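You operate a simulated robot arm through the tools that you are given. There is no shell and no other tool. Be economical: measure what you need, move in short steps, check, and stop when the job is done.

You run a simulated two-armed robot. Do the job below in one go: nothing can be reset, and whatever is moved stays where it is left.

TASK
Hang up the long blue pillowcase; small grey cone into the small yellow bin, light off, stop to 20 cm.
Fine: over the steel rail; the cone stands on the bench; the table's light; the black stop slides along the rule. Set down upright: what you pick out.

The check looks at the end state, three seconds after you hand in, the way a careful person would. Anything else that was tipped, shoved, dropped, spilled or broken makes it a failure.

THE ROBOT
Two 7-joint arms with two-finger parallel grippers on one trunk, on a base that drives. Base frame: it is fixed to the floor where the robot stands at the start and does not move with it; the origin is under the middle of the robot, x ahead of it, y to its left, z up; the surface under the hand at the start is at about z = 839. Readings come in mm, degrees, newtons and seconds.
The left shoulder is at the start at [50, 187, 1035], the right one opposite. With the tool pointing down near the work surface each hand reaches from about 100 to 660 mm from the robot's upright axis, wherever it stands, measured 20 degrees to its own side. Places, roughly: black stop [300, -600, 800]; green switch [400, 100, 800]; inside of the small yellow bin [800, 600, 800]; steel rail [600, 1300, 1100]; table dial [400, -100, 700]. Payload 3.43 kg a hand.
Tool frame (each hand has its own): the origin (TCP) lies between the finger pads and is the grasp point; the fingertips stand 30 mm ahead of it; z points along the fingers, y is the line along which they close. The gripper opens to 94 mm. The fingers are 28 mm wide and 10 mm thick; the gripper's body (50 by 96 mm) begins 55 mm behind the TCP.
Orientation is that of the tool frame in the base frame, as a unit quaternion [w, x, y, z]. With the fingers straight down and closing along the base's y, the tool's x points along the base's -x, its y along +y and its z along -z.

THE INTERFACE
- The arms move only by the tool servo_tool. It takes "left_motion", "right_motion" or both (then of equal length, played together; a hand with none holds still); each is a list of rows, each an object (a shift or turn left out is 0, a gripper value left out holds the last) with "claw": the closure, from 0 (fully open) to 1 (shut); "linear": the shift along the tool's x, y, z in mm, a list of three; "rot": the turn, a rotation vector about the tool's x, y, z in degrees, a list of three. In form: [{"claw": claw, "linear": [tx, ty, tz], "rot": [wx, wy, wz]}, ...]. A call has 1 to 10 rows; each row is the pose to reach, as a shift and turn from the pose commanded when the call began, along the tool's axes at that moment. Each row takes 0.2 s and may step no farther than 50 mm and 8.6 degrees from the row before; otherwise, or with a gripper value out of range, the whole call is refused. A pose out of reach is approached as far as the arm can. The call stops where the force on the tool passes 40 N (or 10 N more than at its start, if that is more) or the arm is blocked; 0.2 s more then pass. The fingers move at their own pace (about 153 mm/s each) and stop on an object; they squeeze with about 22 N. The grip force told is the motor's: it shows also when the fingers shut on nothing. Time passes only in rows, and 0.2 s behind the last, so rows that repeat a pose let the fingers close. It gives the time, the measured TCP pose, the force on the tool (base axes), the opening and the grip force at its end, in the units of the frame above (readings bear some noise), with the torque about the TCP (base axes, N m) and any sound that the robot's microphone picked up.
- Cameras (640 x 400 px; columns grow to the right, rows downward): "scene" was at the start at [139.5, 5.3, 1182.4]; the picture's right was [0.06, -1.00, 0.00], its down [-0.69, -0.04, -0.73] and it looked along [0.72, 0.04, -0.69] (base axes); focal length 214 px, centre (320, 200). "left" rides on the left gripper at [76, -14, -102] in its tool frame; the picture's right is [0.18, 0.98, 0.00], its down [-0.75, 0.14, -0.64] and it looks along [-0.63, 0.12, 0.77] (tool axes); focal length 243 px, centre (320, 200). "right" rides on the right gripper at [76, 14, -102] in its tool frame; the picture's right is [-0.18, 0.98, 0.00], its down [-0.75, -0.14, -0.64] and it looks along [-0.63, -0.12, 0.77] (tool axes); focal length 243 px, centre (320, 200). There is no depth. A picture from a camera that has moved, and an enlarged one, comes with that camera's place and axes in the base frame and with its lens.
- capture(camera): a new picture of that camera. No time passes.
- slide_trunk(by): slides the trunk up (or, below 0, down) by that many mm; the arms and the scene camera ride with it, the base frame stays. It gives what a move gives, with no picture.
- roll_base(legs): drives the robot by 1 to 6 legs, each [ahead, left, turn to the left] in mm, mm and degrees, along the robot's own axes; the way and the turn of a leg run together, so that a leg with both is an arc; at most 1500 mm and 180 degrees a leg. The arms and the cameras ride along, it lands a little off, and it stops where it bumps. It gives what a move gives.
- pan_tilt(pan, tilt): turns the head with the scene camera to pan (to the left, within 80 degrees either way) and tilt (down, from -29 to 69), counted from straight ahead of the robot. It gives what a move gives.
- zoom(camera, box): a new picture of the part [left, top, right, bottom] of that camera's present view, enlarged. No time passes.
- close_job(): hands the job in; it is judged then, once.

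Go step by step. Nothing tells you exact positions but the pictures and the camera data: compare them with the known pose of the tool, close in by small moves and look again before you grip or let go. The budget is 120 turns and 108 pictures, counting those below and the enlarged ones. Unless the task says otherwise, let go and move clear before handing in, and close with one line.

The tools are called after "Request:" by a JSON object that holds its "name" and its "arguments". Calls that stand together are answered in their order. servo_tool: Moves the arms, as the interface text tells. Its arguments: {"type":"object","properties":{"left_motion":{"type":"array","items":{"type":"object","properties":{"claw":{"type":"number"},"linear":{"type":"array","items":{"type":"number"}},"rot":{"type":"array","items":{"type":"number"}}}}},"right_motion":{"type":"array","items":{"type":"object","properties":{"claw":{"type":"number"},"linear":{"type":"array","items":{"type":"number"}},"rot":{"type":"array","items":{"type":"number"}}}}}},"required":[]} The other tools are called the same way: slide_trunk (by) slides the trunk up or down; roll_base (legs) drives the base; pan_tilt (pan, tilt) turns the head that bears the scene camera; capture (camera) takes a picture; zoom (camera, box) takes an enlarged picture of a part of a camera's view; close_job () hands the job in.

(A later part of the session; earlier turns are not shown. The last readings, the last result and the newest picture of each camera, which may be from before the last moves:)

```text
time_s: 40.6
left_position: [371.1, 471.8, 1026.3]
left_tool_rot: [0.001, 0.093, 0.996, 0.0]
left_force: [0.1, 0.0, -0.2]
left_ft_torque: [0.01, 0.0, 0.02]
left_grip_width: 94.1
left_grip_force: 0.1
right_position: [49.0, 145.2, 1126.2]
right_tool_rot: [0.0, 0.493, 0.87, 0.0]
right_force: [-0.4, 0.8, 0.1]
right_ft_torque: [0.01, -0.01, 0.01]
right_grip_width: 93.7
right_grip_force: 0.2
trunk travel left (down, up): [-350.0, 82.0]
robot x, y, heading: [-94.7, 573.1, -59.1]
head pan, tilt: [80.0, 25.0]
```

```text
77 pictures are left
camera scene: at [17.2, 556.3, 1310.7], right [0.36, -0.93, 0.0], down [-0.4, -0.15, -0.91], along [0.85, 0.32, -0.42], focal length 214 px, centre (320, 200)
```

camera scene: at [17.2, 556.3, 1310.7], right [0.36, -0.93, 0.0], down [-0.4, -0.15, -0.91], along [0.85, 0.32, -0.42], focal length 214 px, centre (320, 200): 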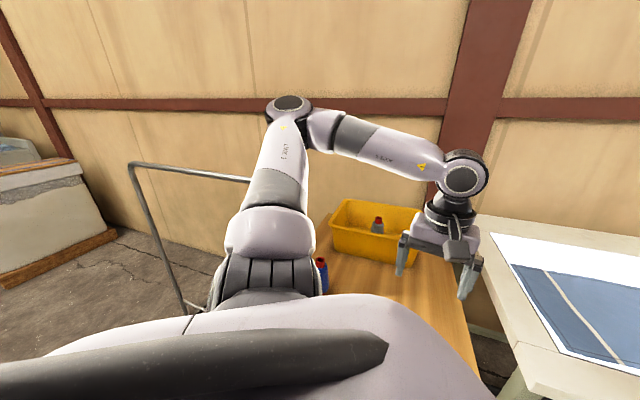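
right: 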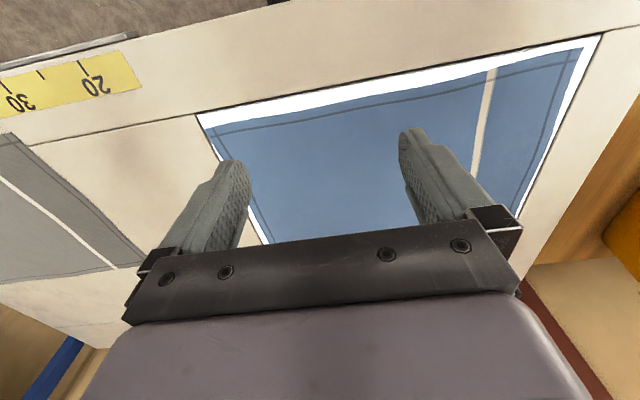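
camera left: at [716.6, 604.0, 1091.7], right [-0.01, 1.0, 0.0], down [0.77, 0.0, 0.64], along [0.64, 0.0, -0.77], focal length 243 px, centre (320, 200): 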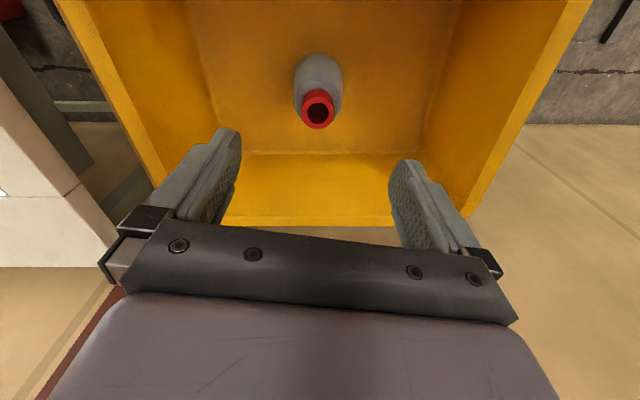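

The rail is an inverted-U stand whose bar runs along y at x≈608, z≈1050, y≈975–1670. Next I go back in front of the table for the switch: turn to heading 0, drive to about [-150, 20].

Request:
{"name": "roll_base", "arguments": {"legs": [[0, 0, 59]]}}

Request:
{"name": "pan_tilt", "arguments": {"pan": 50, "tilt": 20}}

Request:
{"name": "capture", "arguments": {"camera": "scene"}}

Request:
{"name": "roll_base", "arguments": {"legs": [[-55, -553, 0]]}}

Request:
{"name": "slide_trunk", "arguments": {"by": -100}}

Request:
{"name": "pan_tilt", "arguments": {"pan": 0, "tilt": 45}}

Request:
{"name": "capture", "arguments": {"camera": "scene"}}

```text
time_s: 43.7
left_position: [220.9, 930.6, 1025.8]
left_tool_rot: [0.0, -0.421, 0.907, 0.0]
left_force: [-1.0, -0.7, -0.2]
left_ft_torque: [0.04, -0.01, -0.02]
left_grip_width: 93.8
left_grip_force: 0.0
right_position: [347.6, 490.2, 1126.4]
right_tool_rot: [0.001, -0.013, 1.0, 0.0]
right_force: [0.0, -0.5, 0.0]
right_ft_torque: [0.02, 0.04, -0.02]
right_grip_width: 94.0
right_grip_force: 0.1
trunk travel left (down, up): [-350.0, 82.0]
robot x, y, heading: [-99.1, 572.5, 1.4]
head pan, tilt: [80.0, 25.0]
```

```text
time_s: 44.7
left_position: [220.0, 931.4, 1025.5]
left_tool_rot: [0.001, -0.421, 0.907, 0.0]
left_force: [-0.6, 0.3, -0.5]
left_ft_torque: [0.04, 0.01, 0.0]
left_grip_width: 93.8
left_grip_force: 0.2
right_position: [347.6, 490.0, 1126.2]
right_tool_rot: [0.0, -0.014, 1.0, 0.0]
right_force: [-0.1, -0.7, -0.5]
right_ft_torque: [0.0, 0.02, 0.0]
right_grip_width: 93.9
right_grip_force: 0.1
trunk travel left (down, up): [-350.0, 82.0]
robot x, y, heading: [-96.2, 572.6, 1.3]
head pan, tilt: [50.0, 20.0]
```

```text
76 pictures are left
camera scene: at [17.4, 647.9, 1318.9], right [0.78, -0.62, 0.0], down [-0.21, -0.27, -0.94], along [0.58, 0.74, -0.34], focal length 214 px, centre (320, 200)
```

scene: 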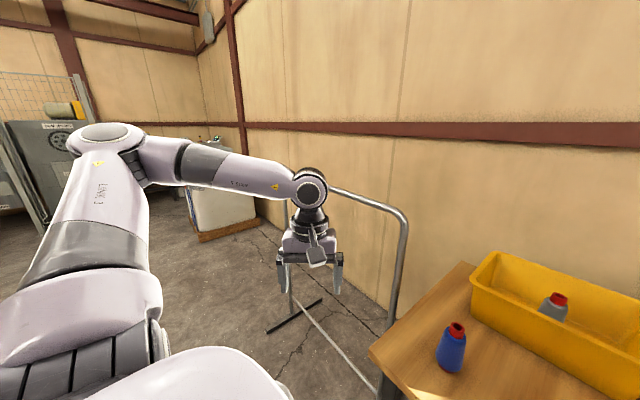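

```text
time_s: 49.9
left_position: [180.6, 386.7, 1023.8]
left_tool_rot: [0.001, -0.419, 0.908, 0.001]
left_force: [-0.4, 0.1, 0.1]
left_ft_torque: [0.0, 0.01, 0.02]
left_grip_width: 93.8
left_grip_force: 0.0
right_position: [305.7, -55.0, 1125.9]
right_tool_rot: [0.0, -0.011, 1.0, 0.0]
right_force: [-0.3, 0.4, 0.4]
right_ft_torque: [0.03, 0.0, 0.0]
right_grip_width: 94.1
right_grip_force: 0.1
trunk travel left (down, up): [-350.0, 82.0]
robot x, y, heading: [-137.9, 27.2, 1.3]
head pan, tilt: [50.0, 20.0]
```

```text
time_s: 51.2
left_position: [179.4, 387.1, 925.5]
left_tool_rot: [0.001, -0.419, 0.908, 0.0]
left_force: [0.4, 0.1, -0.3]
left_ft_torque: [-0.01, -0.02, -0.02]
left_grip_width: 93.8
left_grip_force: 0.0
right_position: [306.4, -54.2, 1024.9]
right_tool_rot: [0.0, -0.012, 1.0, 0.0]
right_force: [0.1, -0.2, 0.5]
right_ft_torque: [0.02, -0.02, 0.0]
right_grip_width: 94.2
right_grip_force: 0.1
trunk travel left (down, up): [-250.0, 182.0]
robot x, y, heading: [-139.7, 32.1, 1.3]
head pan, tilt: [50.0, 20.0]
```

```text
time_s: 52.4
left_position: [180.6, 385.2, 926.1]
left_tool_rot: [0.001, -0.419, 0.908, 0.0]
left_force: [0.4, 0.3, -0.2]
left_ft_torque: [0.0, 0.04, 0.01]
left_grip_width: 94.0
left_grip_force: 0.0
right_position: [305.7, -55.5, 1026.3]
right_tool_rot: [0.0, -0.011, 1.0, 0.0]
right_force: [-0.3, -0.4, -0.6]
right_ft_torque: [0.02, 0.01, 0.04]
right_grip_width: 93.9
right_grip_force: 0.2
trunk travel left (down, up): [-250.0, 182.0]
robot x, y, heading: [-134.5, 27.5, 1.4]
head pan, tilt: [0.0, 45.0]
```

```text
75 pictures are left
camera scene: at [-0.3, 33.7, 1180.2], right [0.02, -1.0, 0.0], down [-0.71, -0.02, -0.71], along [0.71, 0.02, -0.71], focal length 214 px, centre (320, 200)
```

scene: 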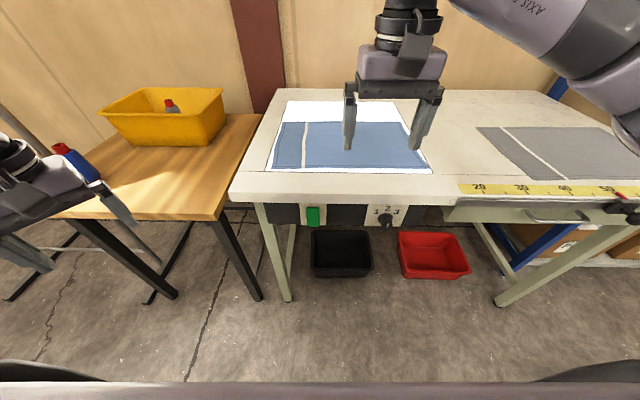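

Good overview: the stop stands beyond 50 on the rule, to be slid to 20. I zoom on the stop/rule and on the switch.

Request:
{"name": "zoom", "arguments": {"camera": "scene", "box": [440, 150, 640, 270]}}

Request:
{"name": "zoom", "arguments": {"camera": "scene", "box": [260, 180, 430, 290]}}

```text
3.20 times, centred on (540, 210) of scene
camera zoom: at [-0.3, 33.7, 1180.2], right [0.02, -1.0, 0.0], down [-0.71, -0.02, -0.71], along [0.71, 0.02, -0.71], focal length 686 px, centre (-384, 168)
```

zoom: 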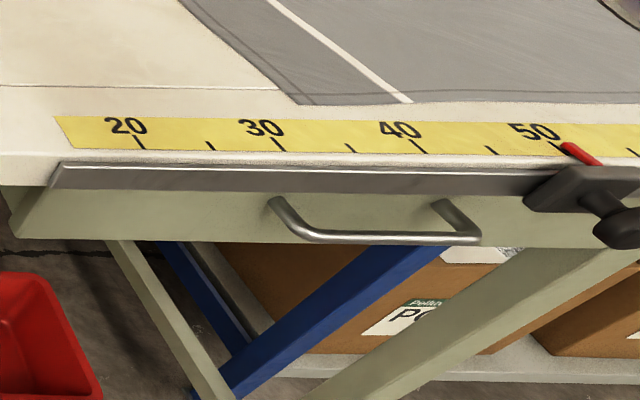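

```text
3.64 times, centred on (345, 235) of scene
camera zoom: at [-0.3, 33.7, 1180.2], right [0.02, -1.0, 0.0], down [-0.71, -0.02, -0.71], along [0.71, 0.02, -0.71], focal length 780 px, centre (229, 73)
```

zoom: 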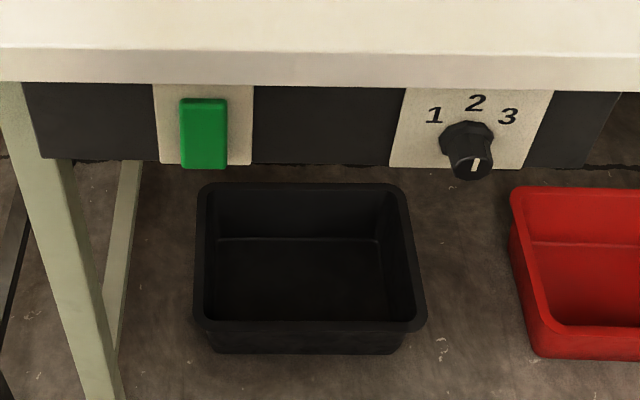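

The switch face is near [360, 61, 760]. I swing the left hand in front of it (turning its yaw straight) and move the right hand aside.

Request:
{"name": "servo_tool", "arguments": {"left_motion": [{"claw": 1, "linear": [29, -29, -5], "rot": [0, 0, 7.1]}, {"linear": [58, -57, -10], "rot": [0, 0, 14.2]}, {"linear": [87, -86, -15], "rot": [0, 0, 21.3]}, {"linear": [116, -114, -20], "rot": [0, 0, 28.4]}, {"linear": [145, -143, -25], "rot": [0, 0, 35.4]}, {"linear": [174, -171, -30], "rot": [0, 0, 42.5]}, {"linear": [203, -200, -35], "rot": [0, 0, 49.6]}], "right_motion": [{"linear": [0, -36, 0]}, {"linear": [0, -72, 0]}, {"linear": [0, -108, 0]}, {"linear": [0, -144, 0]}, {"linear": [0, -180, 0]}, {"linear": [0, -216, 0]}, {"linear": [0, -252, 0]}]}}

```text
time_s: 54.0
left_position: [199.0, 153.0, 953.8]
left_tool_rot: [0.001, -0.049, 0.999, 0.001]
left_force: [0.4, -0.1, 0.1]
left_ft_torque: [0.02, -0.03, 0.02]
left_grip_width: 0.0
left_grip_force: 22.6
left hand out of reach, approached as far as the arm can: row 6, 7
right_position: [312.6, -304.5, 1027.7]
right_tool_rot: [0.001, -0.012, 1.0, 0.001]
right_force: [0.1, 0.5, 0.3]
right_ft_torque: [0.02, 0.02, 0.03]
right_grip_width: 94.1
right_grip_force: 0.1
trunk travel left (down, up): [-250.0, 182.0]
robot x, y, heading: [-140.6, 35.0, 1.2]
head pan, tilt: [0.0, 45.0]
```

Now I pitch the closed fingers 60° forward and lower to just in front of the switch.

Request:
{"name": "servo_tool", "arguments": {"left_motion": [{"linear": [-20, -12, 0], "rot": [0, -7.5, 0]}, {"linear": [-40, -25, 20], "rot": [0, -15, 0]}, {"linear": [-50, -37, 45], "rot": [0, -22.5, 0]}, {"linear": [-55, -50, 70], "rot": [0, -30, 0]}, {"linear": [-60, -62, 95], "rot": [0, -37.5, 0]}, {"linear": [-65, -74, 120], "rot": [0, -45, 0]}, {"linear": [-68, -87, 150], "rot": [0, -52.5, 0]}, {"linear": [-70, -99, 177], "rot": [0, -60, 0]}]}}

Request:
{"name": "zoom", "arguments": {"camera": "scene", "box": [220, 150, 420, 275]}}

Request:
{"name": "capture", "arguments": {"camera": "left"}}

```text
time_s: 55.8
left_position: [281.4, 211.8, 876.2]
left_tool_rot: [0.5, -0.043, 0.865, 0.024]
left_force: [-0.2, -0.4, -0.5]
left_ft_torque: [0.01, 0.04, -0.01]
left_grip_width: 0.0
left_grip_force: 21.6
left hand out of reach, approached as far as the arm can: row 1, 2, 3, 4, 5, 6, 7, 8
right_position: [312.4, -304.1, 1027.8]
right_tool_rot: [0.0, -0.011, 1.0, 0.0]
right_force: [0.1, 0.5, -0.7]
right_ft_torque: [0.01, 0.02, -0.02]
right_grip_width: 93.8
right_grip_force: 0.0
trunk travel left (down, up): [-250.0, 182.0]
robot x, y, heading: [-137.2, 29.0, 1.4]
head pan, tilt: [0.0, 45.0]
```

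```text
3.20 times, centred on (320, 212) of scene
camera zoom: at [-0.3, 33.7, 1180.2], right [0.02, -1.0, 0.0], down [-0.71, -0.02, -0.71], along [0.71, 0.02, -0.71], focal length 686 px, centre (320, 160)
```

zoom: 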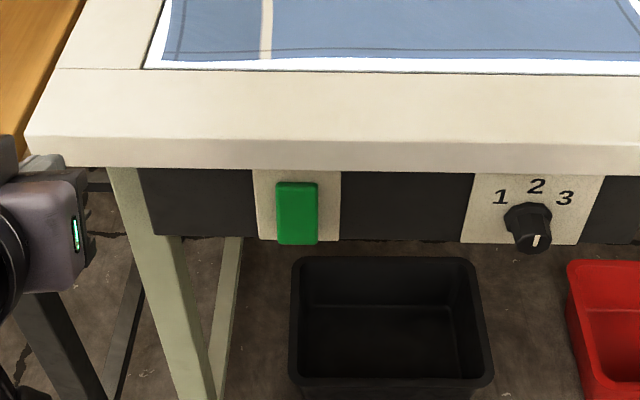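

```text
71 pictures are left
camera left: at [157.2, 186.3, 860.6], right [-0.19, 0.97, -0.16], down [-0.19, 0.12, 0.97], along [0.96, 0.21, 0.16], focal length 243 px, centre (320, 200)
```

left: 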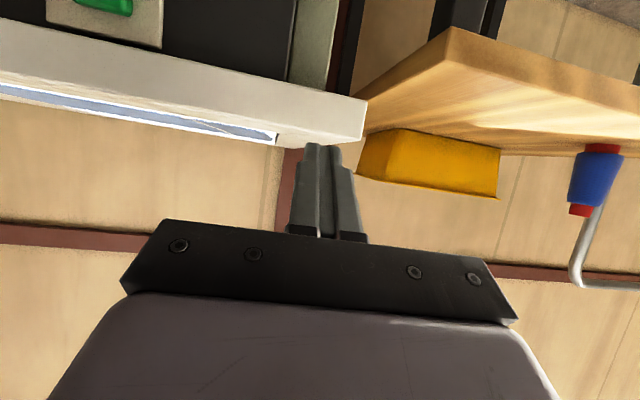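

That configuration is cramped; I shift the base back 80 and right 150 so the switch lies straight ahead of the left shoulder.

Request:
{"name": "roll_base", "arguments": {"legs": [[-80, -150, -1.3]]}}

Request:
{"name": "servo_tool", "arguments": {"left_motion": [{"linear": [0, 0, 0]}]}}

```text
time_s: 57.8
left_position: [207.7, 53.6, 875.5]
left_tool_rot: [0.499, -0.031, 0.866, 0.018]
left_force: [0.6, -0.3, -0.1]
left_ft_torque: [0.02, 0.01, -0.03]
left_grip_width: 0.0
left_grip_force: 21.6
right_position: [225.2, -464.8, 1028.0]
right_tool_rot: [0.0, 0.003, 1.0, -0.001]
right_force: [-0.5, -0.5, -0.5]
right_ft_torque: [0.0, -0.02, 0.01]
right_grip_width: 93.9
right_grip_force: 0.1
trunk travel left (down, up): [-250.0, 182.0]
robot x, y, heading: [-216.4, -120.5, -0.2]
head pan, tilt: [0.0, 45.0]
```

```text
time_s: 58.2
left_position: [208.2, 52.8, 874.9]
left_tool_rot: [0.5, -0.03, 0.866, 0.017]
left_force: [-1.2, 0.0, 1.0]
left_ft_torque: [-0.01, 0.01, 0.01]
left_grip_width: 0.2
left_grip_force: 22.1
right_position: [225.0, -464.3, 1027.5]
right_tool_rot: [0.0, 0.002, 1.0, 0.0]
right_force: [0.0, 0.8, -0.5]
right_ft_torque: [-0.02, -0.01, -0.01]
right_grip_width: 93.9
right_grip_force: 0.1
trunk travel left (down, up): [-250.0, 182.0]
robot x, y, heading: [-217.8, -121.5, -0.1]
head pan, tilt: [0.0, 45.0]
```

Now I bring the fingertips to about 30 mm before the switch.

Request:
{"name": "servo_tool", "arguments": {"left_motion": [{"linear": [15, 0, 40]}, {"linear": [30, 0, 80]}, {"linear": [44, 0, 118]}]}}

Request:
{"name": "capture", "arguments": {"camera": "left"}}

Request:
{"name": "capture", "arguments": {"camera": "scene"}}

```text
time_s: 59.0
left_position: [275.3, 91.2, 826.3]
left_tool_rot: [0.499, -0.03, 0.866, 0.016]
left_force: [0.5, 0.3, -0.2]
left_ft_torque: [-0.03, -0.01, -0.01]
left_grip_width: 0.0
left_grip_force: 22.2
left hand out of reach, approached as far as the arm can: row 1, 2, 3
right_position: [224.1, -464.0, 1027.8]
right_tool_rot: [0.0, 0.002, 1.0, -0.001]
right_force: [0.2, 0.6, 1.3]
right_ft_torque: [0.01, 0.0, 0.02]
right_grip_width: 93.9
right_grip_force: 0.0
trunk travel left (down, up): [-250.0, 182.0]
robot x, y, heading: [-219.2, -117.7, -0.1]
head pan, tilt: [0.0, 45.0]
```

```text
70 pictures are left
camera left: at [151.5, 69.4, 811.7], right [-0.16, 0.97, -0.16], down [-0.19, 0.13, 0.97], along [0.97, 0.19, 0.16], focal length 243 px, centre (320, 200)
```

left: 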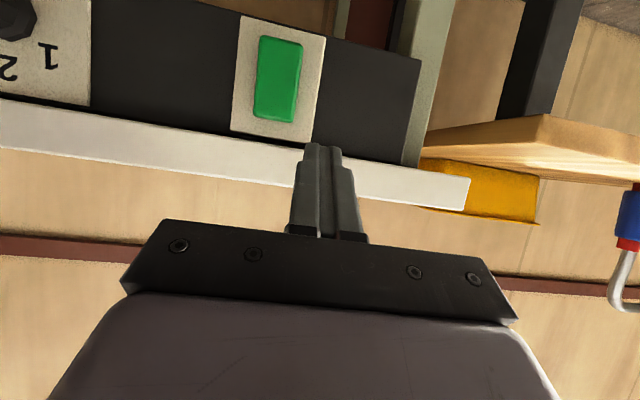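

```text
69 pictures are left
camera scene: at [-78.4, -118.6, 1180.2], right [0.0, -1.0, 0.0], down [-0.71, 0.0, -0.71], along [0.71, 0.0, -0.71], focal length 214 px, centre (320, 200)
```

scene: 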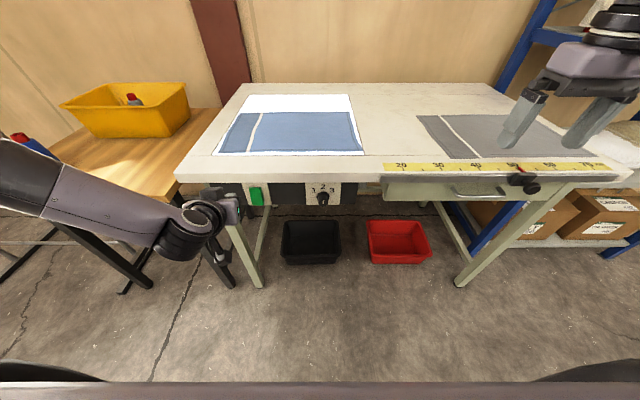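

The arm is near a limit low down, so I lower the trunk 50 mm instead and shift the base 34 mm right to line the fingertips up.

Request:
{"name": "slide_trunk", "arguments": {"by": -50}}

Request:
{"name": "roll_base", "arguments": {"legs": [[0, -34, 0]]}}

Request:
{"name": "capture", "arguments": {"camera": "left"}}

```text
time_s: 59.9
left_position: [275.2, 93.0, 777.2]
left_tool_rot: [0.499, -0.031, 0.866, 0.018]
left_force: [-0.6, -0.4, -0.4]
left_ft_torque: [0.03, -0.02, -0.03]
left_grip_width: 0.0
left_grip_force: 21.9
right_position: [224.5, -464.9, 978.3]
right_tool_rot: [0.0, 0.003, 1.0, 0.0]
right_force: [1.7, -0.8, 0.3]
right_ft_torque: [-0.01, -0.03, 0.02]
right_grip_width: 94.4
right_grip_force: 0.1
trunk travel left (down, up): [-200.0, 232.0]
robot x, y, heading: [-217.8, -122.3, -0.3]
head pan, tilt: [0.0, 45.0]
```

```text
time_s: 60.9
left_position: [275.1, 58.5, 776.0]
left_tool_rot: [0.5, -0.03, 0.866, 0.017]
left_force: [0.1, 0.8, -1.3]
left_ft_torque: [-0.01, 0.04, -0.01]
left_grip_width: 0.1
left_grip_force: 21.8
right_position: [224.8, -497.9, 977.2]
right_tool_rot: [0.0, 0.002, 1.0, 0.0]
right_force: [-0.7, 0.6, 0.3]
right_ft_torque: [0.03, 0.03, -0.01]
right_grip_width: 94.2
right_grip_force: 0.1
trunk travel left (down, up): [-200.0, 232.0]
robot x, y, heading: [-215.9, -151.5, -0.2]
head pan, tilt: [0.0, 45.0]
```

```text
68 pictures are left
camera left: at [151.2, 35.1, 761.8], right [-0.16, 0.97, -0.16], down [-0.19, 0.13, 0.97], along [0.97, 0.19, 0.16], focal length 243 px, centre (320, 200)
```

left: 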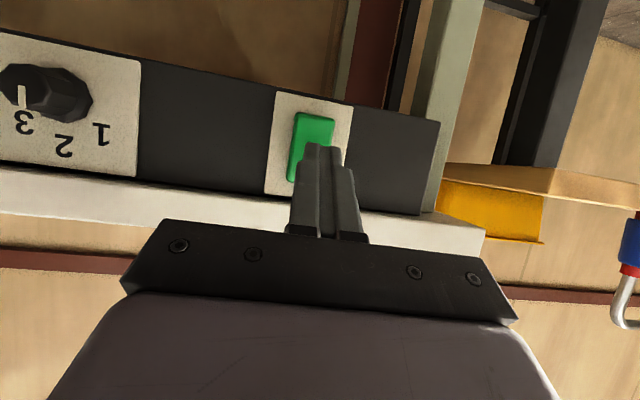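

Request:
{"name": "zoom", "arguments": {"camera": "left", "box": [240, 70, 400, 230]}}

```text
2.50 times, centred on (320, 150) of left
camera zoom: at [151.2, 35.1, 761.8], right [-0.16, 0.97, -0.16], down [-0.19, 0.13, 0.97], along [0.97, 0.19, 0.16], focal length 606 px, centre (320, 325)
```

zoom: 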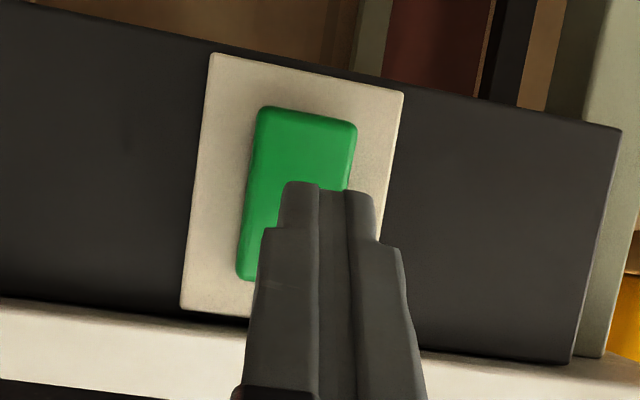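

The switch reads as a rocker whose lower end stands out (top pressed = on). I lower 27 mm to press its lower end, then advance in x.

Request:
{"name": "slide_trunk", "arguments": {"by": -27}}

Request:
{"name": "servo_tool", "arguments": {"left_motion": [{"linear": [-6, 0, 10.4]}, {"linear": [-12, 0, 20.8]}]}}

Request:
{"name": "capture", "arguments": {"camera": "left"}}

```text
time_s: 61.6
left_position: [275.2, 57.8, 748.7]
left_tool_rot: [0.499, -0.031, 0.866, 0.018]
left_force: [1.1, -0.2, -0.2]
left_ft_torque: [0.0, 0.02, 0.02]
left_grip_width: 0.0
left_grip_force: 22.1
right_position: [224.6, -499.4, 950.5]
right_tool_rot: [0.0, 0.003, 1.0, 0.0]
right_force: [0.3, -0.4, -0.3]
right_ft_torque: [0.02, 0.02, 0.01]
right_grip_width: 94.0
right_grip_force: 0.1
trunk travel left (down, up): [-173.0, 259.0]
robot x, y, heading: [-214.0, -154.5, -0.4]
head pan, tilt: [0.0, 45.0]
```

```text
time_s: 62.2
left_position: [298.8, 63.1, 750.7]
left_tool_rot: [0.499, -0.031, 0.866, 0.017]
left_force: [-0.2, -0.6, 0.0]
left_ft_torque: [-0.02, 0.02, 0.05]
left_grip_width: 0.0
left_grip_force: 22.3
left hand out of reach, approached as far as the arm can: row 2
right_position: [225.2, -499.0, 952.0]
right_tool_rot: [0.0, 0.002, 1.0, 0.0]
right_force: [0.6, 0.2, -0.4]
right_ft_torque: [-0.02, -0.05, 0.0]
right_grip_width: 94.0
right_grip_force: 0.1
trunk travel left (down, up): [-173.0, 259.0]
robot x, y, heading: [-216.8, -149.7, -0.4]
head pan, tilt: [0.0, 45.0]
```

```text
66 pictures are left
camera left: at [175.7, 39.0, 736.7], right [-0.16, 0.97, -0.16], down [-0.18, 0.13, 0.97], along [0.97, 0.19, 0.16], focal length 243 px, centre (320, 200)
```

left: 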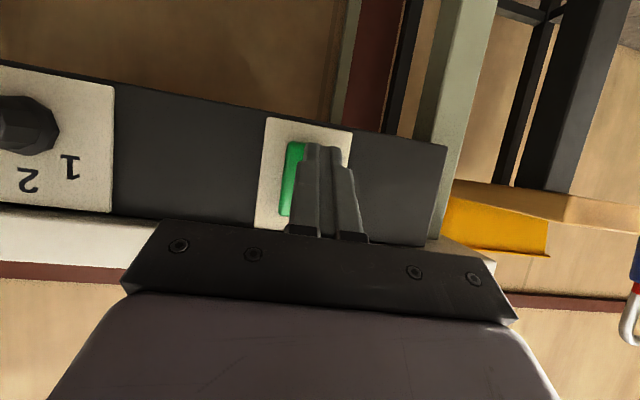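

The tips are nearly on the switch's lower end, slightly too far left. I use the base to ease right 6 mm and forward in small steps.

Request:
{"name": "roll_base", "arguments": {"legs": [[12, -6, 0]]}}

Request:
{"name": "roll_base", "arguments": {"legs": [[10, 0, 0]]}}

Request:
{"name": "zoom", "arguments": {"camera": "left", "box": [240, 70, 400, 230]}}

```text
time_s: 63.0
left_position: [313.2, 55.8, 752.2]
left_tool_rot: [0.498, -0.03, 0.866, 0.017]
left_force: [-0.2, -0.8, 0.5]
left_ft_torque: [-0.02, 0.0, 0.01]
left_grip_width: 0.0
left_grip_force: 21.8
right_position: [235.4, -505.4, 950.0]
right_tool_rot: [0.0, 0.002, 1.0, 0.0]
right_force: [-0.2, 0.2, 0.1]
right_ft_torque: [0.0, -0.01, 0.01]
right_grip_width: 93.7
right_grip_force: 0.0
trunk travel left (down, up): [-173.0, 259.0]
robot x, y, heading: [-205.6, -155.5, -0.4]
head pan, tilt: [0.0, 45.0]
```

```text
time_s: 63.7
left_position: [322.8, 54.9, 751.5]
left_tool_rot: [0.498, -0.029, 0.866, 0.016]
left_force: [-1.1, 0.9, -0.5]
left_ft_torque: [-0.02, 0.03, 0.0]
left_grip_width: 0.1
left_grip_force: 21.8
right_position: [244.9, -504.6, 951.2]
right_tool_rot: [0.0, 0.003, 1.0, -0.001]
right_force: [-0.1, 0.3, 0.2]
right_ft_torque: [0.03, -0.02, -0.01]
right_grip_width: 94.0
right_grip_force: 0.1
trunk travel left (down, up): [-173.0, 259.0]
robot x, y, heading: [-191.7, -163.8, 0.0]
head pan, tilt: [0.0, 45.0]
```

```text
2.50 times, centred on (320, 150) of left
camera zoom: at [197.8, 32.8, 736.7], right [-0.16, 0.97, -0.16], down [-0.19, 0.13, 0.97], along [0.97, 0.19, 0.16], focal length 606 px, centre (320, 325)
```

zoom: 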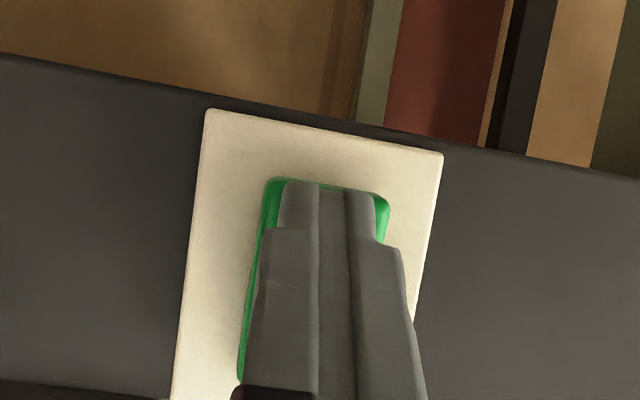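

Well aligned on the lower end. I push in small steps with the arm, watching force and sound.

Request:
{"name": "servo_tool", "arguments": {"left_motion": [{"linear": [-2, 0, 3.5]}, {"linear": [-4, 0, 7]}, {"linear": [-6, 0, 10.5]}]}}

```text
time_s: 64.7
left_position: [328.5, 56.5, 748.1]
left_tool_rot: [0.491, -0.028, 0.871, 0.015]
left_force: [-6.9, -0.7, 1.5]
left_ft_torque: [-0.02, -0.01, -0.05]
left_grip_width: 0.1
left_grip_force: 21.5
right_position: [245.8, -503.9, 952.3]
right_tool_rot: [0.0, 0.003, 1.0, 0.0]
right_force: [-0.7, 0.6, 0.2]
right_ft_torque: [0.02, 0.0, 0.0]
right_grip_width: 93.9
right_grip_force: 0.0
trunk travel left (down, up): [-173.0, 259.0]
robot x, y, heading: [-194.8, -158.5, -0.3]
head pan, tilt: [0.0, 45.0]
heard: click
stopped in row 3 (left hand): the force on the tool passed its limit at 41 N (the readings are from after the stop); the commanded pose is now the measured one
```

A click was heard. I back off and look at the light and the switch.

Request:
{"name": "servo_tool", "arguments": {"left_motion": [{"linear": [15, 0, -26]}, {"linear": [30, 0, -52]}, {"linear": [45, 0, -78]}]}}

Request:
{"name": "capture", "arguments": {"camera": "scene"}}

Request:
{"name": "capture", "arguments": {"camera": "left"}}

```text
time_s: 65.5
left_position: [256.7, 51.5, 753.5]
left_tool_rot: [0.491, -0.03, 0.87, 0.017]
left_force: [-0.2, 0.3, -0.3]
left_ft_torque: [0.0, -0.03, -0.02]
left_grip_width: 0.1
left_grip_force: 21.8
left hand out of reach, approached as far as the arm can: row 3
right_position: [245.8, -504.7, 951.3]
right_tool_rot: [0.0, 0.002, 1.0, 0.0]
right_force: [-0.3, 0.8, -1.1]
right_ft_torque: [0.01, -0.01, -0.01]
right_grip_width: 94.0
right_grip_force: 0.0
trunk travel left (down, up): [-173.0, 259.0]
robot x, y, heading: [-196.0, -160.1, -0.4]
head pan, tilt: [0.0, 45.0]
```

```text
64 pictures are left
camera scene: at [-57.1, -158.5, 1103.2], right [-0.01, -1.0, 0.0], down [-0.71, 0.0, -0.71], along [0.71, 0.0, -0.71], focal length 214 px, centre (320, 200)
```

scene: 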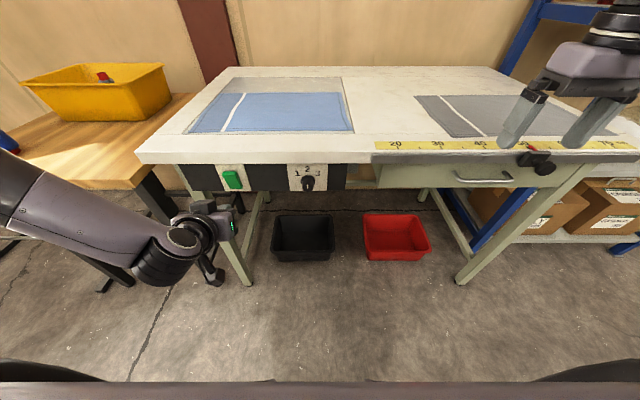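

```text
63 pictures are left
camera left: at [131.9, 29.2, 740.8], right [-0.16, 0.97, -0.16], down [-0.17, 0.13, 0.98], along [0.97, 0.19, 0.14], focal length 243 px, centre (320, 200)
```

left: 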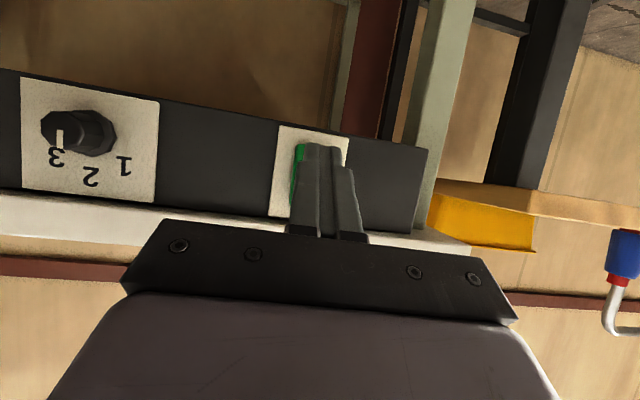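

The light panel is dark now. Next the stop: I zoom in on it.

Request:
{"name": "zoom", "arguments": {"camera": "scene", "box": [370, 100, 640, 230]}}

Request:
{"name": "capture", "arguments": {"camera": "right"}}

```text
2.37 times, centred on (505, 165) of scene
camera zoom: at [-57.1, -158.5, 1103.2], right [-0.01, -1.0, 0.0], down [-0.71, 0.0, -0.71], along [0.71, 0.0, -0.71], focal length 508 px, centre (-118, 283)
```

zoom: 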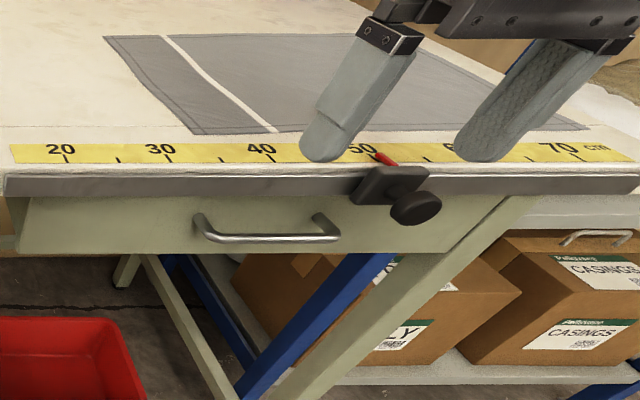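

```text
61 pictures are left
camera right: at [169.4, -490.7, 1053.9], right [0.19, 0.98, 0.0], down [0.75, -0.15, 0.64], along [0.63, -0.12, -0.77], focal length 243 px, centre (320, 200)
```

right: 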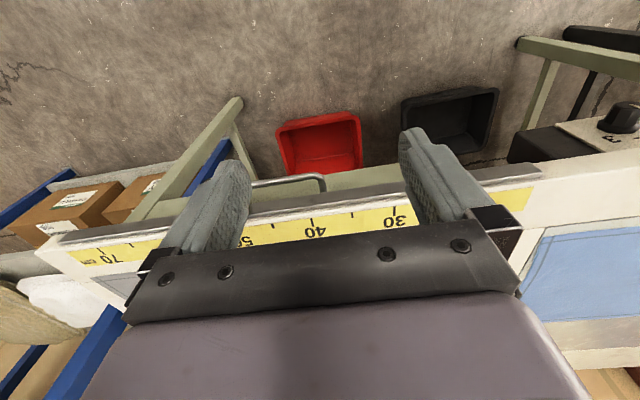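

The panel is off. The stop's knob is at about [310, -637, 818], pointer near 50.4; tick 20 is at y≈-337. I raise the trunk again and drive right so the right hand covers that span.

Request:
{"name": "slide_trunk", "arguments": {"by": 77}}

Request:
{"name": "roll_base", "arguments": {"legs": [[0, -130, 0]]}}

Request:
{"name": "servo_tool", "arguments": {"right_motion": [{"linear": [0, 40, 0]}, {"linear": [0, 40, 0]}]}}

Request:
{"name": "capture", "arguments": {"camera": "right"}}

Request:
{"name": "capture", "arguments": {"camera": "scene"}}

```text
time_s: 66.6
left_position: [256.5, 51.8, 830.1]
left_tool_rot: [0.49, -0.031, 0.871, 0.017]
left_force: [-0.5, 0.5, 0.6]
left_ft_torque: [0.02, 0.02, 0.01]
left_grip_width: 0.3
left_grip_force: 22.2
right_position: [246.4, -504.9, 1027.8]
right_tool_rot: [0.0, 0.003, 1.0, -0.001]
right_force: [1.0, 0.0, 0.1]
right_ft_torque: [0.02, 0.02, -0.02]
right_grip_width: 94.0
right_grip_force: 0.1
trunk travel left (down, up): [-250.0, 182.0]
robot x, y, heading: [-194.7, -157.0, -0.3]
head pan, tilt: [0.0, 45.0]
```

```text
time_s: 68.4
left_position: [255.8, -79.6, 829.2]
left_tool_rot: [0.491, -0.029, 0.87, 0.016]
left_force: [-0.5, -0.7, 0.4]
left_ft_torque: [0.03, 0.0, 0.0]
left_grip_width: 0.0
left_grip_force: 22.1
right_position: [243.3, -637.2, 1026.9]
right_tool_rot: [-0.001, 0.004, 1.0, 0.0]
right_force: [1.0, 0.3, -0.1]
right_ft_torque: [0.03, -0.04, 0.0]
right_grip_width: 94.3
right_grip_force: 0.1
trunk travel left (down, up): [-250.0, 182.0]
robot x, y, heading: [-199.4, -286.0, -0.5]
head pan, tilt: [0.0, 45.0]
```

```text
time_s: 69.0
left_position: [256.7, -80.2, 829.8]
left_tool_rot: [0.491, -0.029, 0.87, 0.017]
left_force: [0.4, 0.0, -1.2]
left_ft_torque: [0.04, -0.02, -0.01]
left_grip_width: 0.0
left_grip_force: 21.5
right_position: [242.7, -597.2, 1027.2]
right_tool_rot: [0.0, 0.005, 1.0, 0.0]
right_force: [0.0, -0.2, 0.0]
right_ft_torque: [0.01, 0.01, 0.04]
right_grip_width: 93.9
right_grip_force: 0.0
trunk travel left (down, up): [-250.0, 182.0]
robot x, y, heading: [-195.5, -288.1, -0.5]
head pan, tilt: [0.0, 45.0]
```

```text
60 pictures are left
camera right: at [166.9, -582.9, 1131.1], right [0.19, 0.98, 0.0], down [0.75, -0.15, 0.64], along [0.63, -0.12, -0.77], focal length 243 px, centre (320, 200)
```

right: 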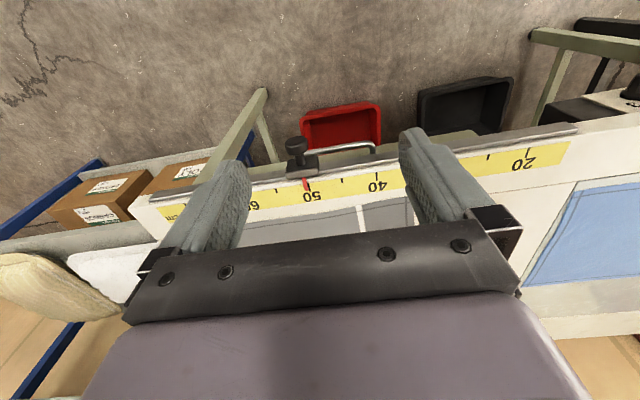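

```text
59 pictures are left
camera scene: at [-58.0, -289.7, 1180.2], right [-0.01, -1.0, 0.0], down [-0.71, 0.01, -0.71], along [0.71, -0.01, -0.71], focal length 214 px, centre (320, 200)
```

scene: 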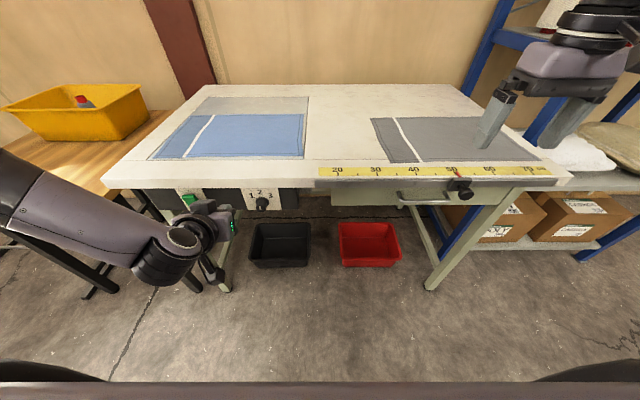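

Request:
{"name": "zoom", "arguments": {"camera": "right", "box": [250, 120, 410, 220]}}

Request:
{"name": "zoom", "arguments": {"camera": "scene", "box": [310, 140, 530, 230]}}

```text
4.00 times, centred on (330, 170) of right
camera zoom: at [166.9, -582.9, 1131.1], right [0.19, 0.98, 0.0], down [0.75, -0.15, 0.64], along [0.63, -0.12, -0.77], focal length 970 px, centre (280, 320)
```

zoom: 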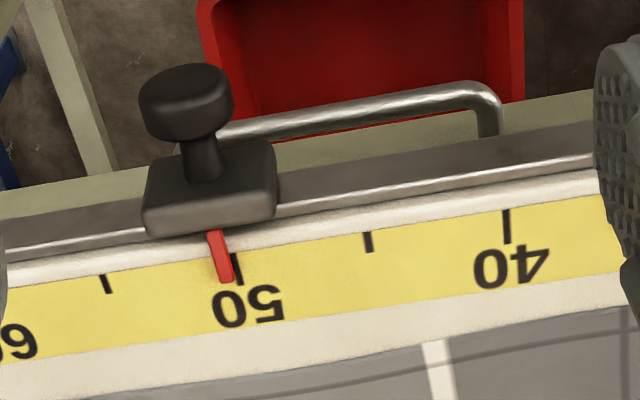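

```text
2.91 times, centred on (420, 185) of scene
camera zoom: at [-58.0, -289.7, 1180.2], right [-0.01, -1.0, 0.0], down [-0.71, 0.01, -0.71], along [0.71, -0.01, -0.71], focal length 624 px, centre (29, 244)
```

zoom: 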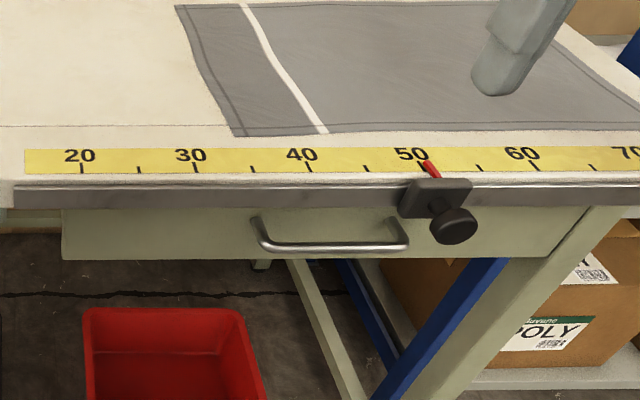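

Pointer reads about 50.6, the knob's head sits near [317, -644, 820]. I bring the right hand above it.

Request:
{"name": "servo_tool", "arguments": {"right_motion": [{"linear": [-27, -16, 30]}, {"linear": [-54, -32, 60]}, {"linear": [-78, -47, 95]}, {"linear": [-78, -47, 125]}]}}

Request:
{"name": "capture", "arguments": {"camera": "right"}}

Request:
{"name": "zoom", "arguments": {"camera": "scene", "box": [400, 110, 560, 230]}}

```text
time_s: 70.0
left_position: [256.2, -80.4, 829.4]
left_tool_rot: [0.49, -0.029, 0.871, 0.016]
left_force: [0.6, -1.1, -0.2]
left_ft_torque: [0.03, -0.01, 0.01]
left_grip_width: 0.0
left_grip_force: 21.9
right_position: [320.8, -646.7, 901.7]
right_tool_rot: [0.0, 0.005, 1.0, 0.001]
right_force: [0.2, -0.5, 0.4]
right_ft_torque: [0.01, -0.04, 0.01]
right_grip_width: 94.0
right_grip_force: 0.0
trunk travel left (down, up): [-250.0, 182.0]
robot x, y, heading: [-198.2, -288.4, -0.5]
head pan, tilt: [0.0, 45.0]
```

```text
56 pictures are left
camera right: at [244.9, -632.4, 1004.9], right [0.19, 0.98, 0.0], down [0.75, -0.15, 0.64], along [0.63, -0.12, -0.77], focal length 243 px, centre (320, 200)
```

right: 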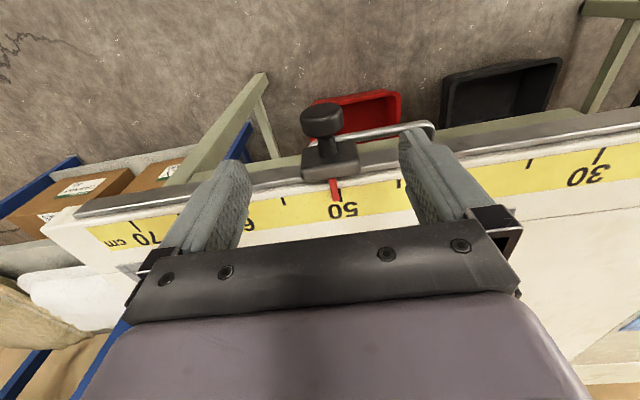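

```text
3.33 times, centred on (480, 170) of scene
camera zoom: at [-57.9, -289.8, 1180.2], right [-0.01, -1.0, 0.0], down [-0.71, 0.01, -0.71], along [0.71, -0.01, -0.71], focal length 715 px, centre (-213, 300)
```

zoom: 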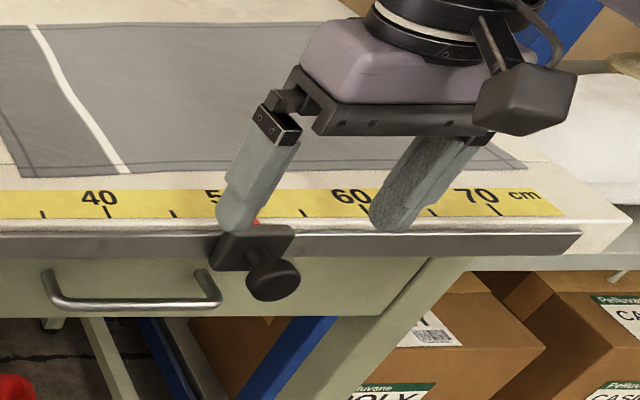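

Knob head triangulates to about [313, -643, 827]; the drawer handle is lower and set back, out of the way. I descend around the knob and look before closing.

Request:
{"name": "servo_tool", "arguments": {"right_motion": [{"linear": [2, 3, 30]}, {"linear": [3, 3, 60]}, {"linear": [3, 3, 79]}]}}

Request:
{"name": "zoom", "arguments": {"camera": "scene", "box": [400, 110, 560, 230]}}

Request:
{"name": "capture", "arguments": {"camera": "right"}}

```text
time_s: 70.8
left_position: [256.5, -80.0, 829.8]
left_tool_rot: [0.491, -0.029, 0.871, 0.016]
left_force: [-0.6, 0.3, 0.5]
left_ft_torque: [0.01, -0.02, 0.0]
left_grip_width: 0.0
left_grip_force: 21.9
right_position: [318.8, -640.3, 821.9]
right_tool_rot: [0.0, 0.005, 1.0, 0.0]
right_force: [1.1, 0.0, 0.3]
right_ft_torque: [0.02, -0.02, -0.03]
right_grip_width: 94.2
right_grip_force: 0.0
trunk travel left (down, up): [-250.0, 182.0]
robot x, y, heading: [-199.0, -288.3, -0.5]
head pan, tilt: [0.0, 45.0]
```

```text
3.33 times, centred on (480, 170) of scene
camera zoom: at [-58.0, -289.7, 1180.2], right [-0.01, -1.0, 0.0], down [-0.71, 0.01, -0.71], along [0.71, -0.01, -0.71], focal length 715 px, centre (-213, 300)
```

zoom: 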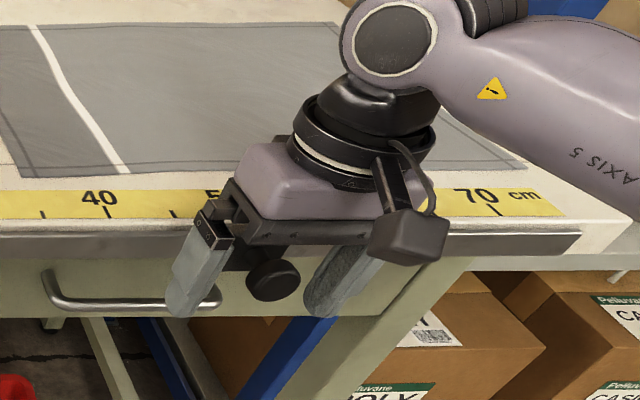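

```text
53 pictures are left
camera right: at [242.0, -626.3, 925.3], right [0.19, 0.98, 0.0], down [0.75, -0.15, 0.64], along [0.63, -0.12, -0.77], focal length 243 px, centre (320, 200)
```

right: 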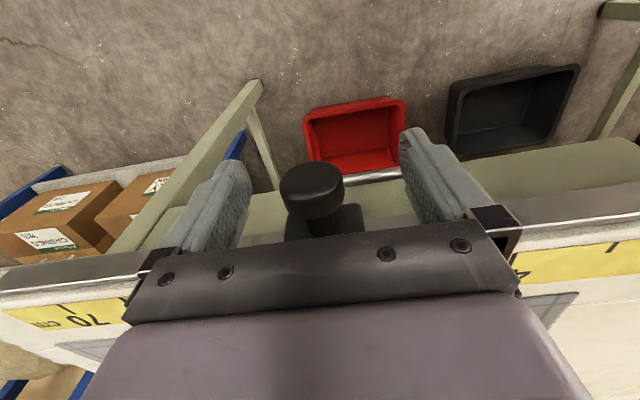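

The knob is between the fingers. I centre 3 mm and close.

Request:
{"name": "servo_tool", "arguments": {"right_motion": [{"linear": [0, -3, 0]}, {"claw": 1, "linear": [0, -3, 0]}, {"linear": [0, -3, 0]}, {"linear": [0, -3, 0]}]}}

```text
time_s: 71.8
left_position: [255.7, -81.2, 830.9]
left_tool_rot: [0.491, -0.029, 0.871, 0.017]
left_force: [-0.6, 0.3, -0.5]
left_ft_torque: [0.0, 0.01, 0.0]
left_grip_width: 0.0
left_grip_force: 22.2
right_position: [318.7, -642.9, 822.6]
right_tool_rot: [0.0, 0.004, 1.0, 0.001]
right_force: [0.3, 0.6, -0.3]
right_ft_torque: [-0.06, -0.1, 0.03]
right_grip_width: 32.4
right_grip_force: 45.0
trunk travel left (down, up): [-250.0, 182.0]
robot x, y, heading: [-196.0, -286.4, -0.3]
head pan, tilt: [0.0, 45.0]
```

Gripped. I slide the stop toward 20, first 50 mm as a test.

Request:
{"name": "servo_tool", "arguments": {"right_motion": [{"linear": [0, 10, 0]}, {"linear": [0.2, 25, 0]}, {"linear": [0.4, 50, 0]}]}}

Request:
{"name": "zoom", "arguments": {"camera": "scene", "box": [400, 110, 560, 230]}}

```text
time_s: 72.6
left_position: [257.1, -79.8, 830.8]
left_tool_rot: [0.49, -0.029, 0.871, 0.017]
left_force: [0.1, -0.5, 1.1]
left_ft_torque: [0.0, -0.04, 0.01]
left_grip_width: 0.3
left_grip_force: 22.5
right_position: [317.4, -593.0, 822.6]
right_tool_rot: [0.0, 0.004, 1.0, 0.0]
right_force: [-1.8, -1.0, -5.3]
right_ft_torque: [-0.23, -0.81, 0.0]
right_grip_width: 32.2
right_grip_force: 44.5
trunk travel left (down, up): [-250.0, 182.0]
robot x, y, heading: [-196.8, -285.2, -0.7]
head pan, tilt: [0.0, 45.0]
```

```text
3.33 times, centred on (480, 170) of scene
camera zoom: at [-58.0, -289.9, 1180.1], right [-0.01, -1.0, 0.0], down [-0.71, 0.01, -0.71], along [0.71, -0.01, -0.71], focal length 715 px, centre (-213, 300)
```

zoom: 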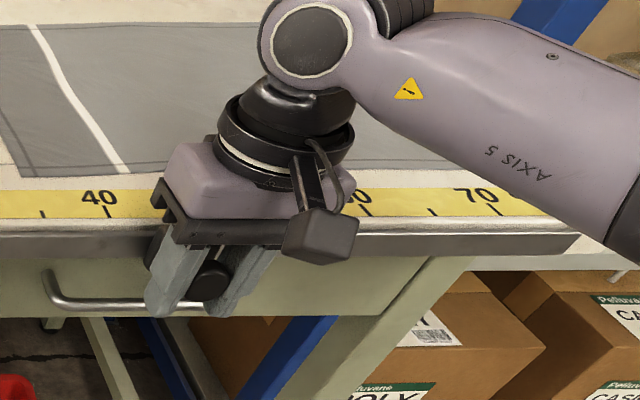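

The stop slides along with the hand. I continue to about 10 mm short of the target.

Request:
{"name": "servo_tool", "arguments": {"right_motion": [{"linear": [0, 30, 0]}, {"linear": [0, 60, 0]}, {"linear": [0, 90, 0]}, {"linear": [0.5, 120, 0]}, {"linear": [0.5, 150, 0]}, {"linear": [1, 180, 0]}, {"linear": [1, 210, 0]}, {"linear": [1, 230, 0]}, {"linear": [1, 245, 0]}]}}

Request:
{"name": "zoom", "arguments": {"camera": "scene", "box": [280, 120, 440, 240]}}

Request:
{"name": "zoom", "arguments": {"camera": "right", "box": [200, 150, 440, 300]}}

```text
time_s: 74.6
left_position: [256.5, -81.1, 830.5]
left_tool_rot: [0.491, -0.028, 0.871, 0.016]
left_force: [-0.2, 0.8, 0.5]
left_ft_torque: [0.01, 0.0, 0.04]
left_grip_width: 0.1
left_grip_force: 21.7
right_position: [316.8, -349.6, 822.6]
right_tool_rot: [-0.004, 0.002, 1.0, 0.0]
right_force: [-22.2, 0.6, -19.7]
right_ft_torque: [-0.79, 0.28, -0.06]
right_grip_width: 31.2
right_grip_force: 44.9
trunk travel left (down, up): [-250.0, 182.0]
robot x, y, heading: [-199.0, -292.7, -0.5]
head pan, tilt: [0.0, 45.0]
```

```text
3.33 times, centred on (360, 180) of scene
camera zoom: at [-58.4, -289.7, 1180.2], right [-0.01, -1.0, 0.0], down [-0.71, 0.01, -0.71], along [0.71, -0.01, -0.71], focal length 715 px, centre (187, 267)
```

zoom: 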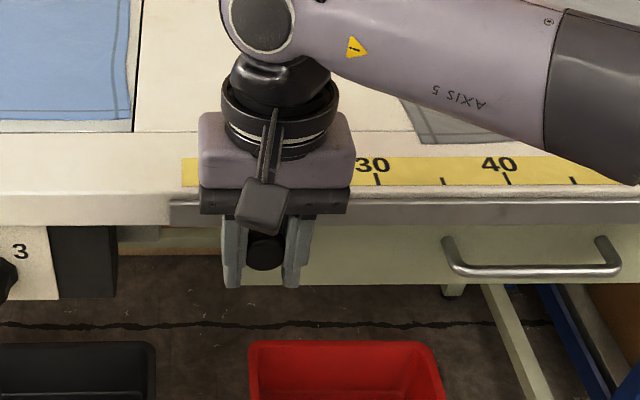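

```text
2.67 times, centred on (320, 225) of right
camera zoom: at [240.9, -334.8, 926.6], right [0.19, 0.98, 0.0], down [0.76, -0.14, 0.64], along [0.62, -0.12, -0.77], focal length 647 px, centre (320, 133)
```

zoom: 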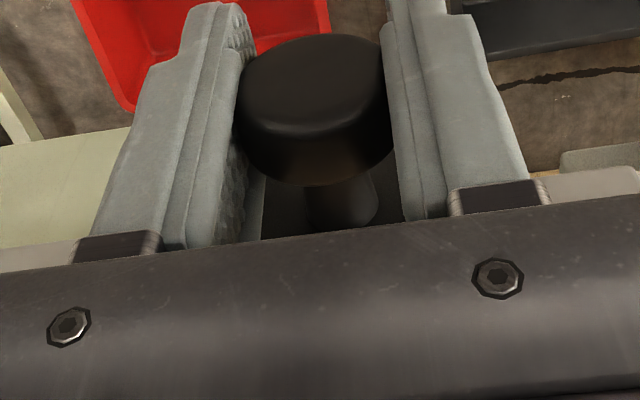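

The rail is constraining the hand a bit (≈20 N), so I release here, rise, and read the pointer before the last millimetres.

Request:
{"name": "servo_tool", "arguments": {"right_motion": [{"claw": 0, "linear": [0, 0, 0]}, {"linear": [0, 0, 0]}, {"linear": [2, 0, -30]}, {"linear": [2, 0, -70]}, {"linear": [40, -30, -110]}, {"linear": [80, -30, -150]}]}}

Request:
{"name": "zoom", "arguments": {"camera": "right", "box": [240, 80, 440, 205]}}

Request:
{"name": "zoom", "arguments": {"camera": "scene", "box": [280, 120, 440, 240]}}

```text
refused: row 5 steps farther than a row can; nothing moved
```

```text
3.20 times, centred on (340, 142) of right
camera zoom: at [240.9, -334.8, 926.6], right [0.19, 0.98, 0.0], down [0.76, -0.14, 0.64], along [0.62, -0.12, -0.77], focal length 776 px, centre (256, 384)
```

zoom: 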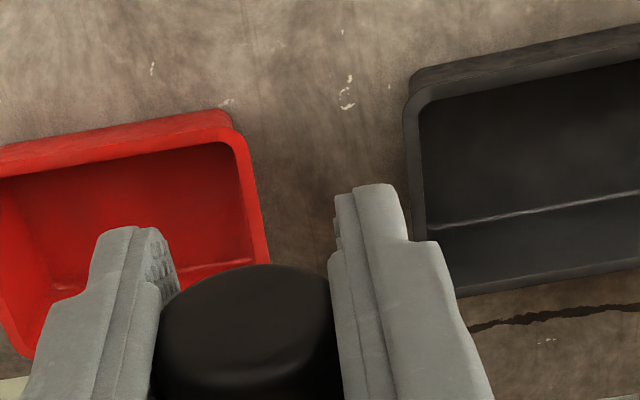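

```text
3.33 times, centred on (360, 180) of scene
camera zoom: at [-58.4, -289.7, 1180.2], right [-0.01, -1.0, 0.0], down [-0.71, 0.01, -0.71], along [0.71, -0.01, -0.71], focal length 715 px, centre (187, 267)
```

zoom: 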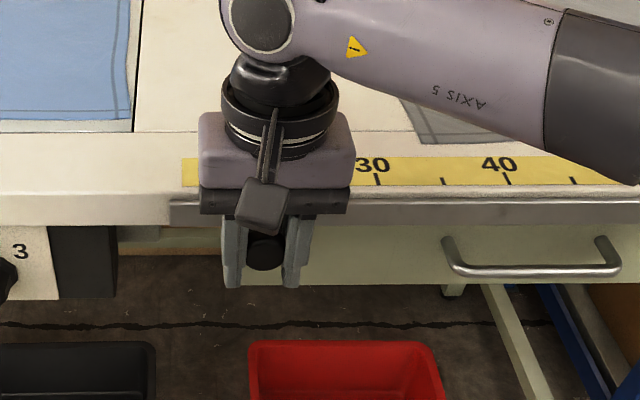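

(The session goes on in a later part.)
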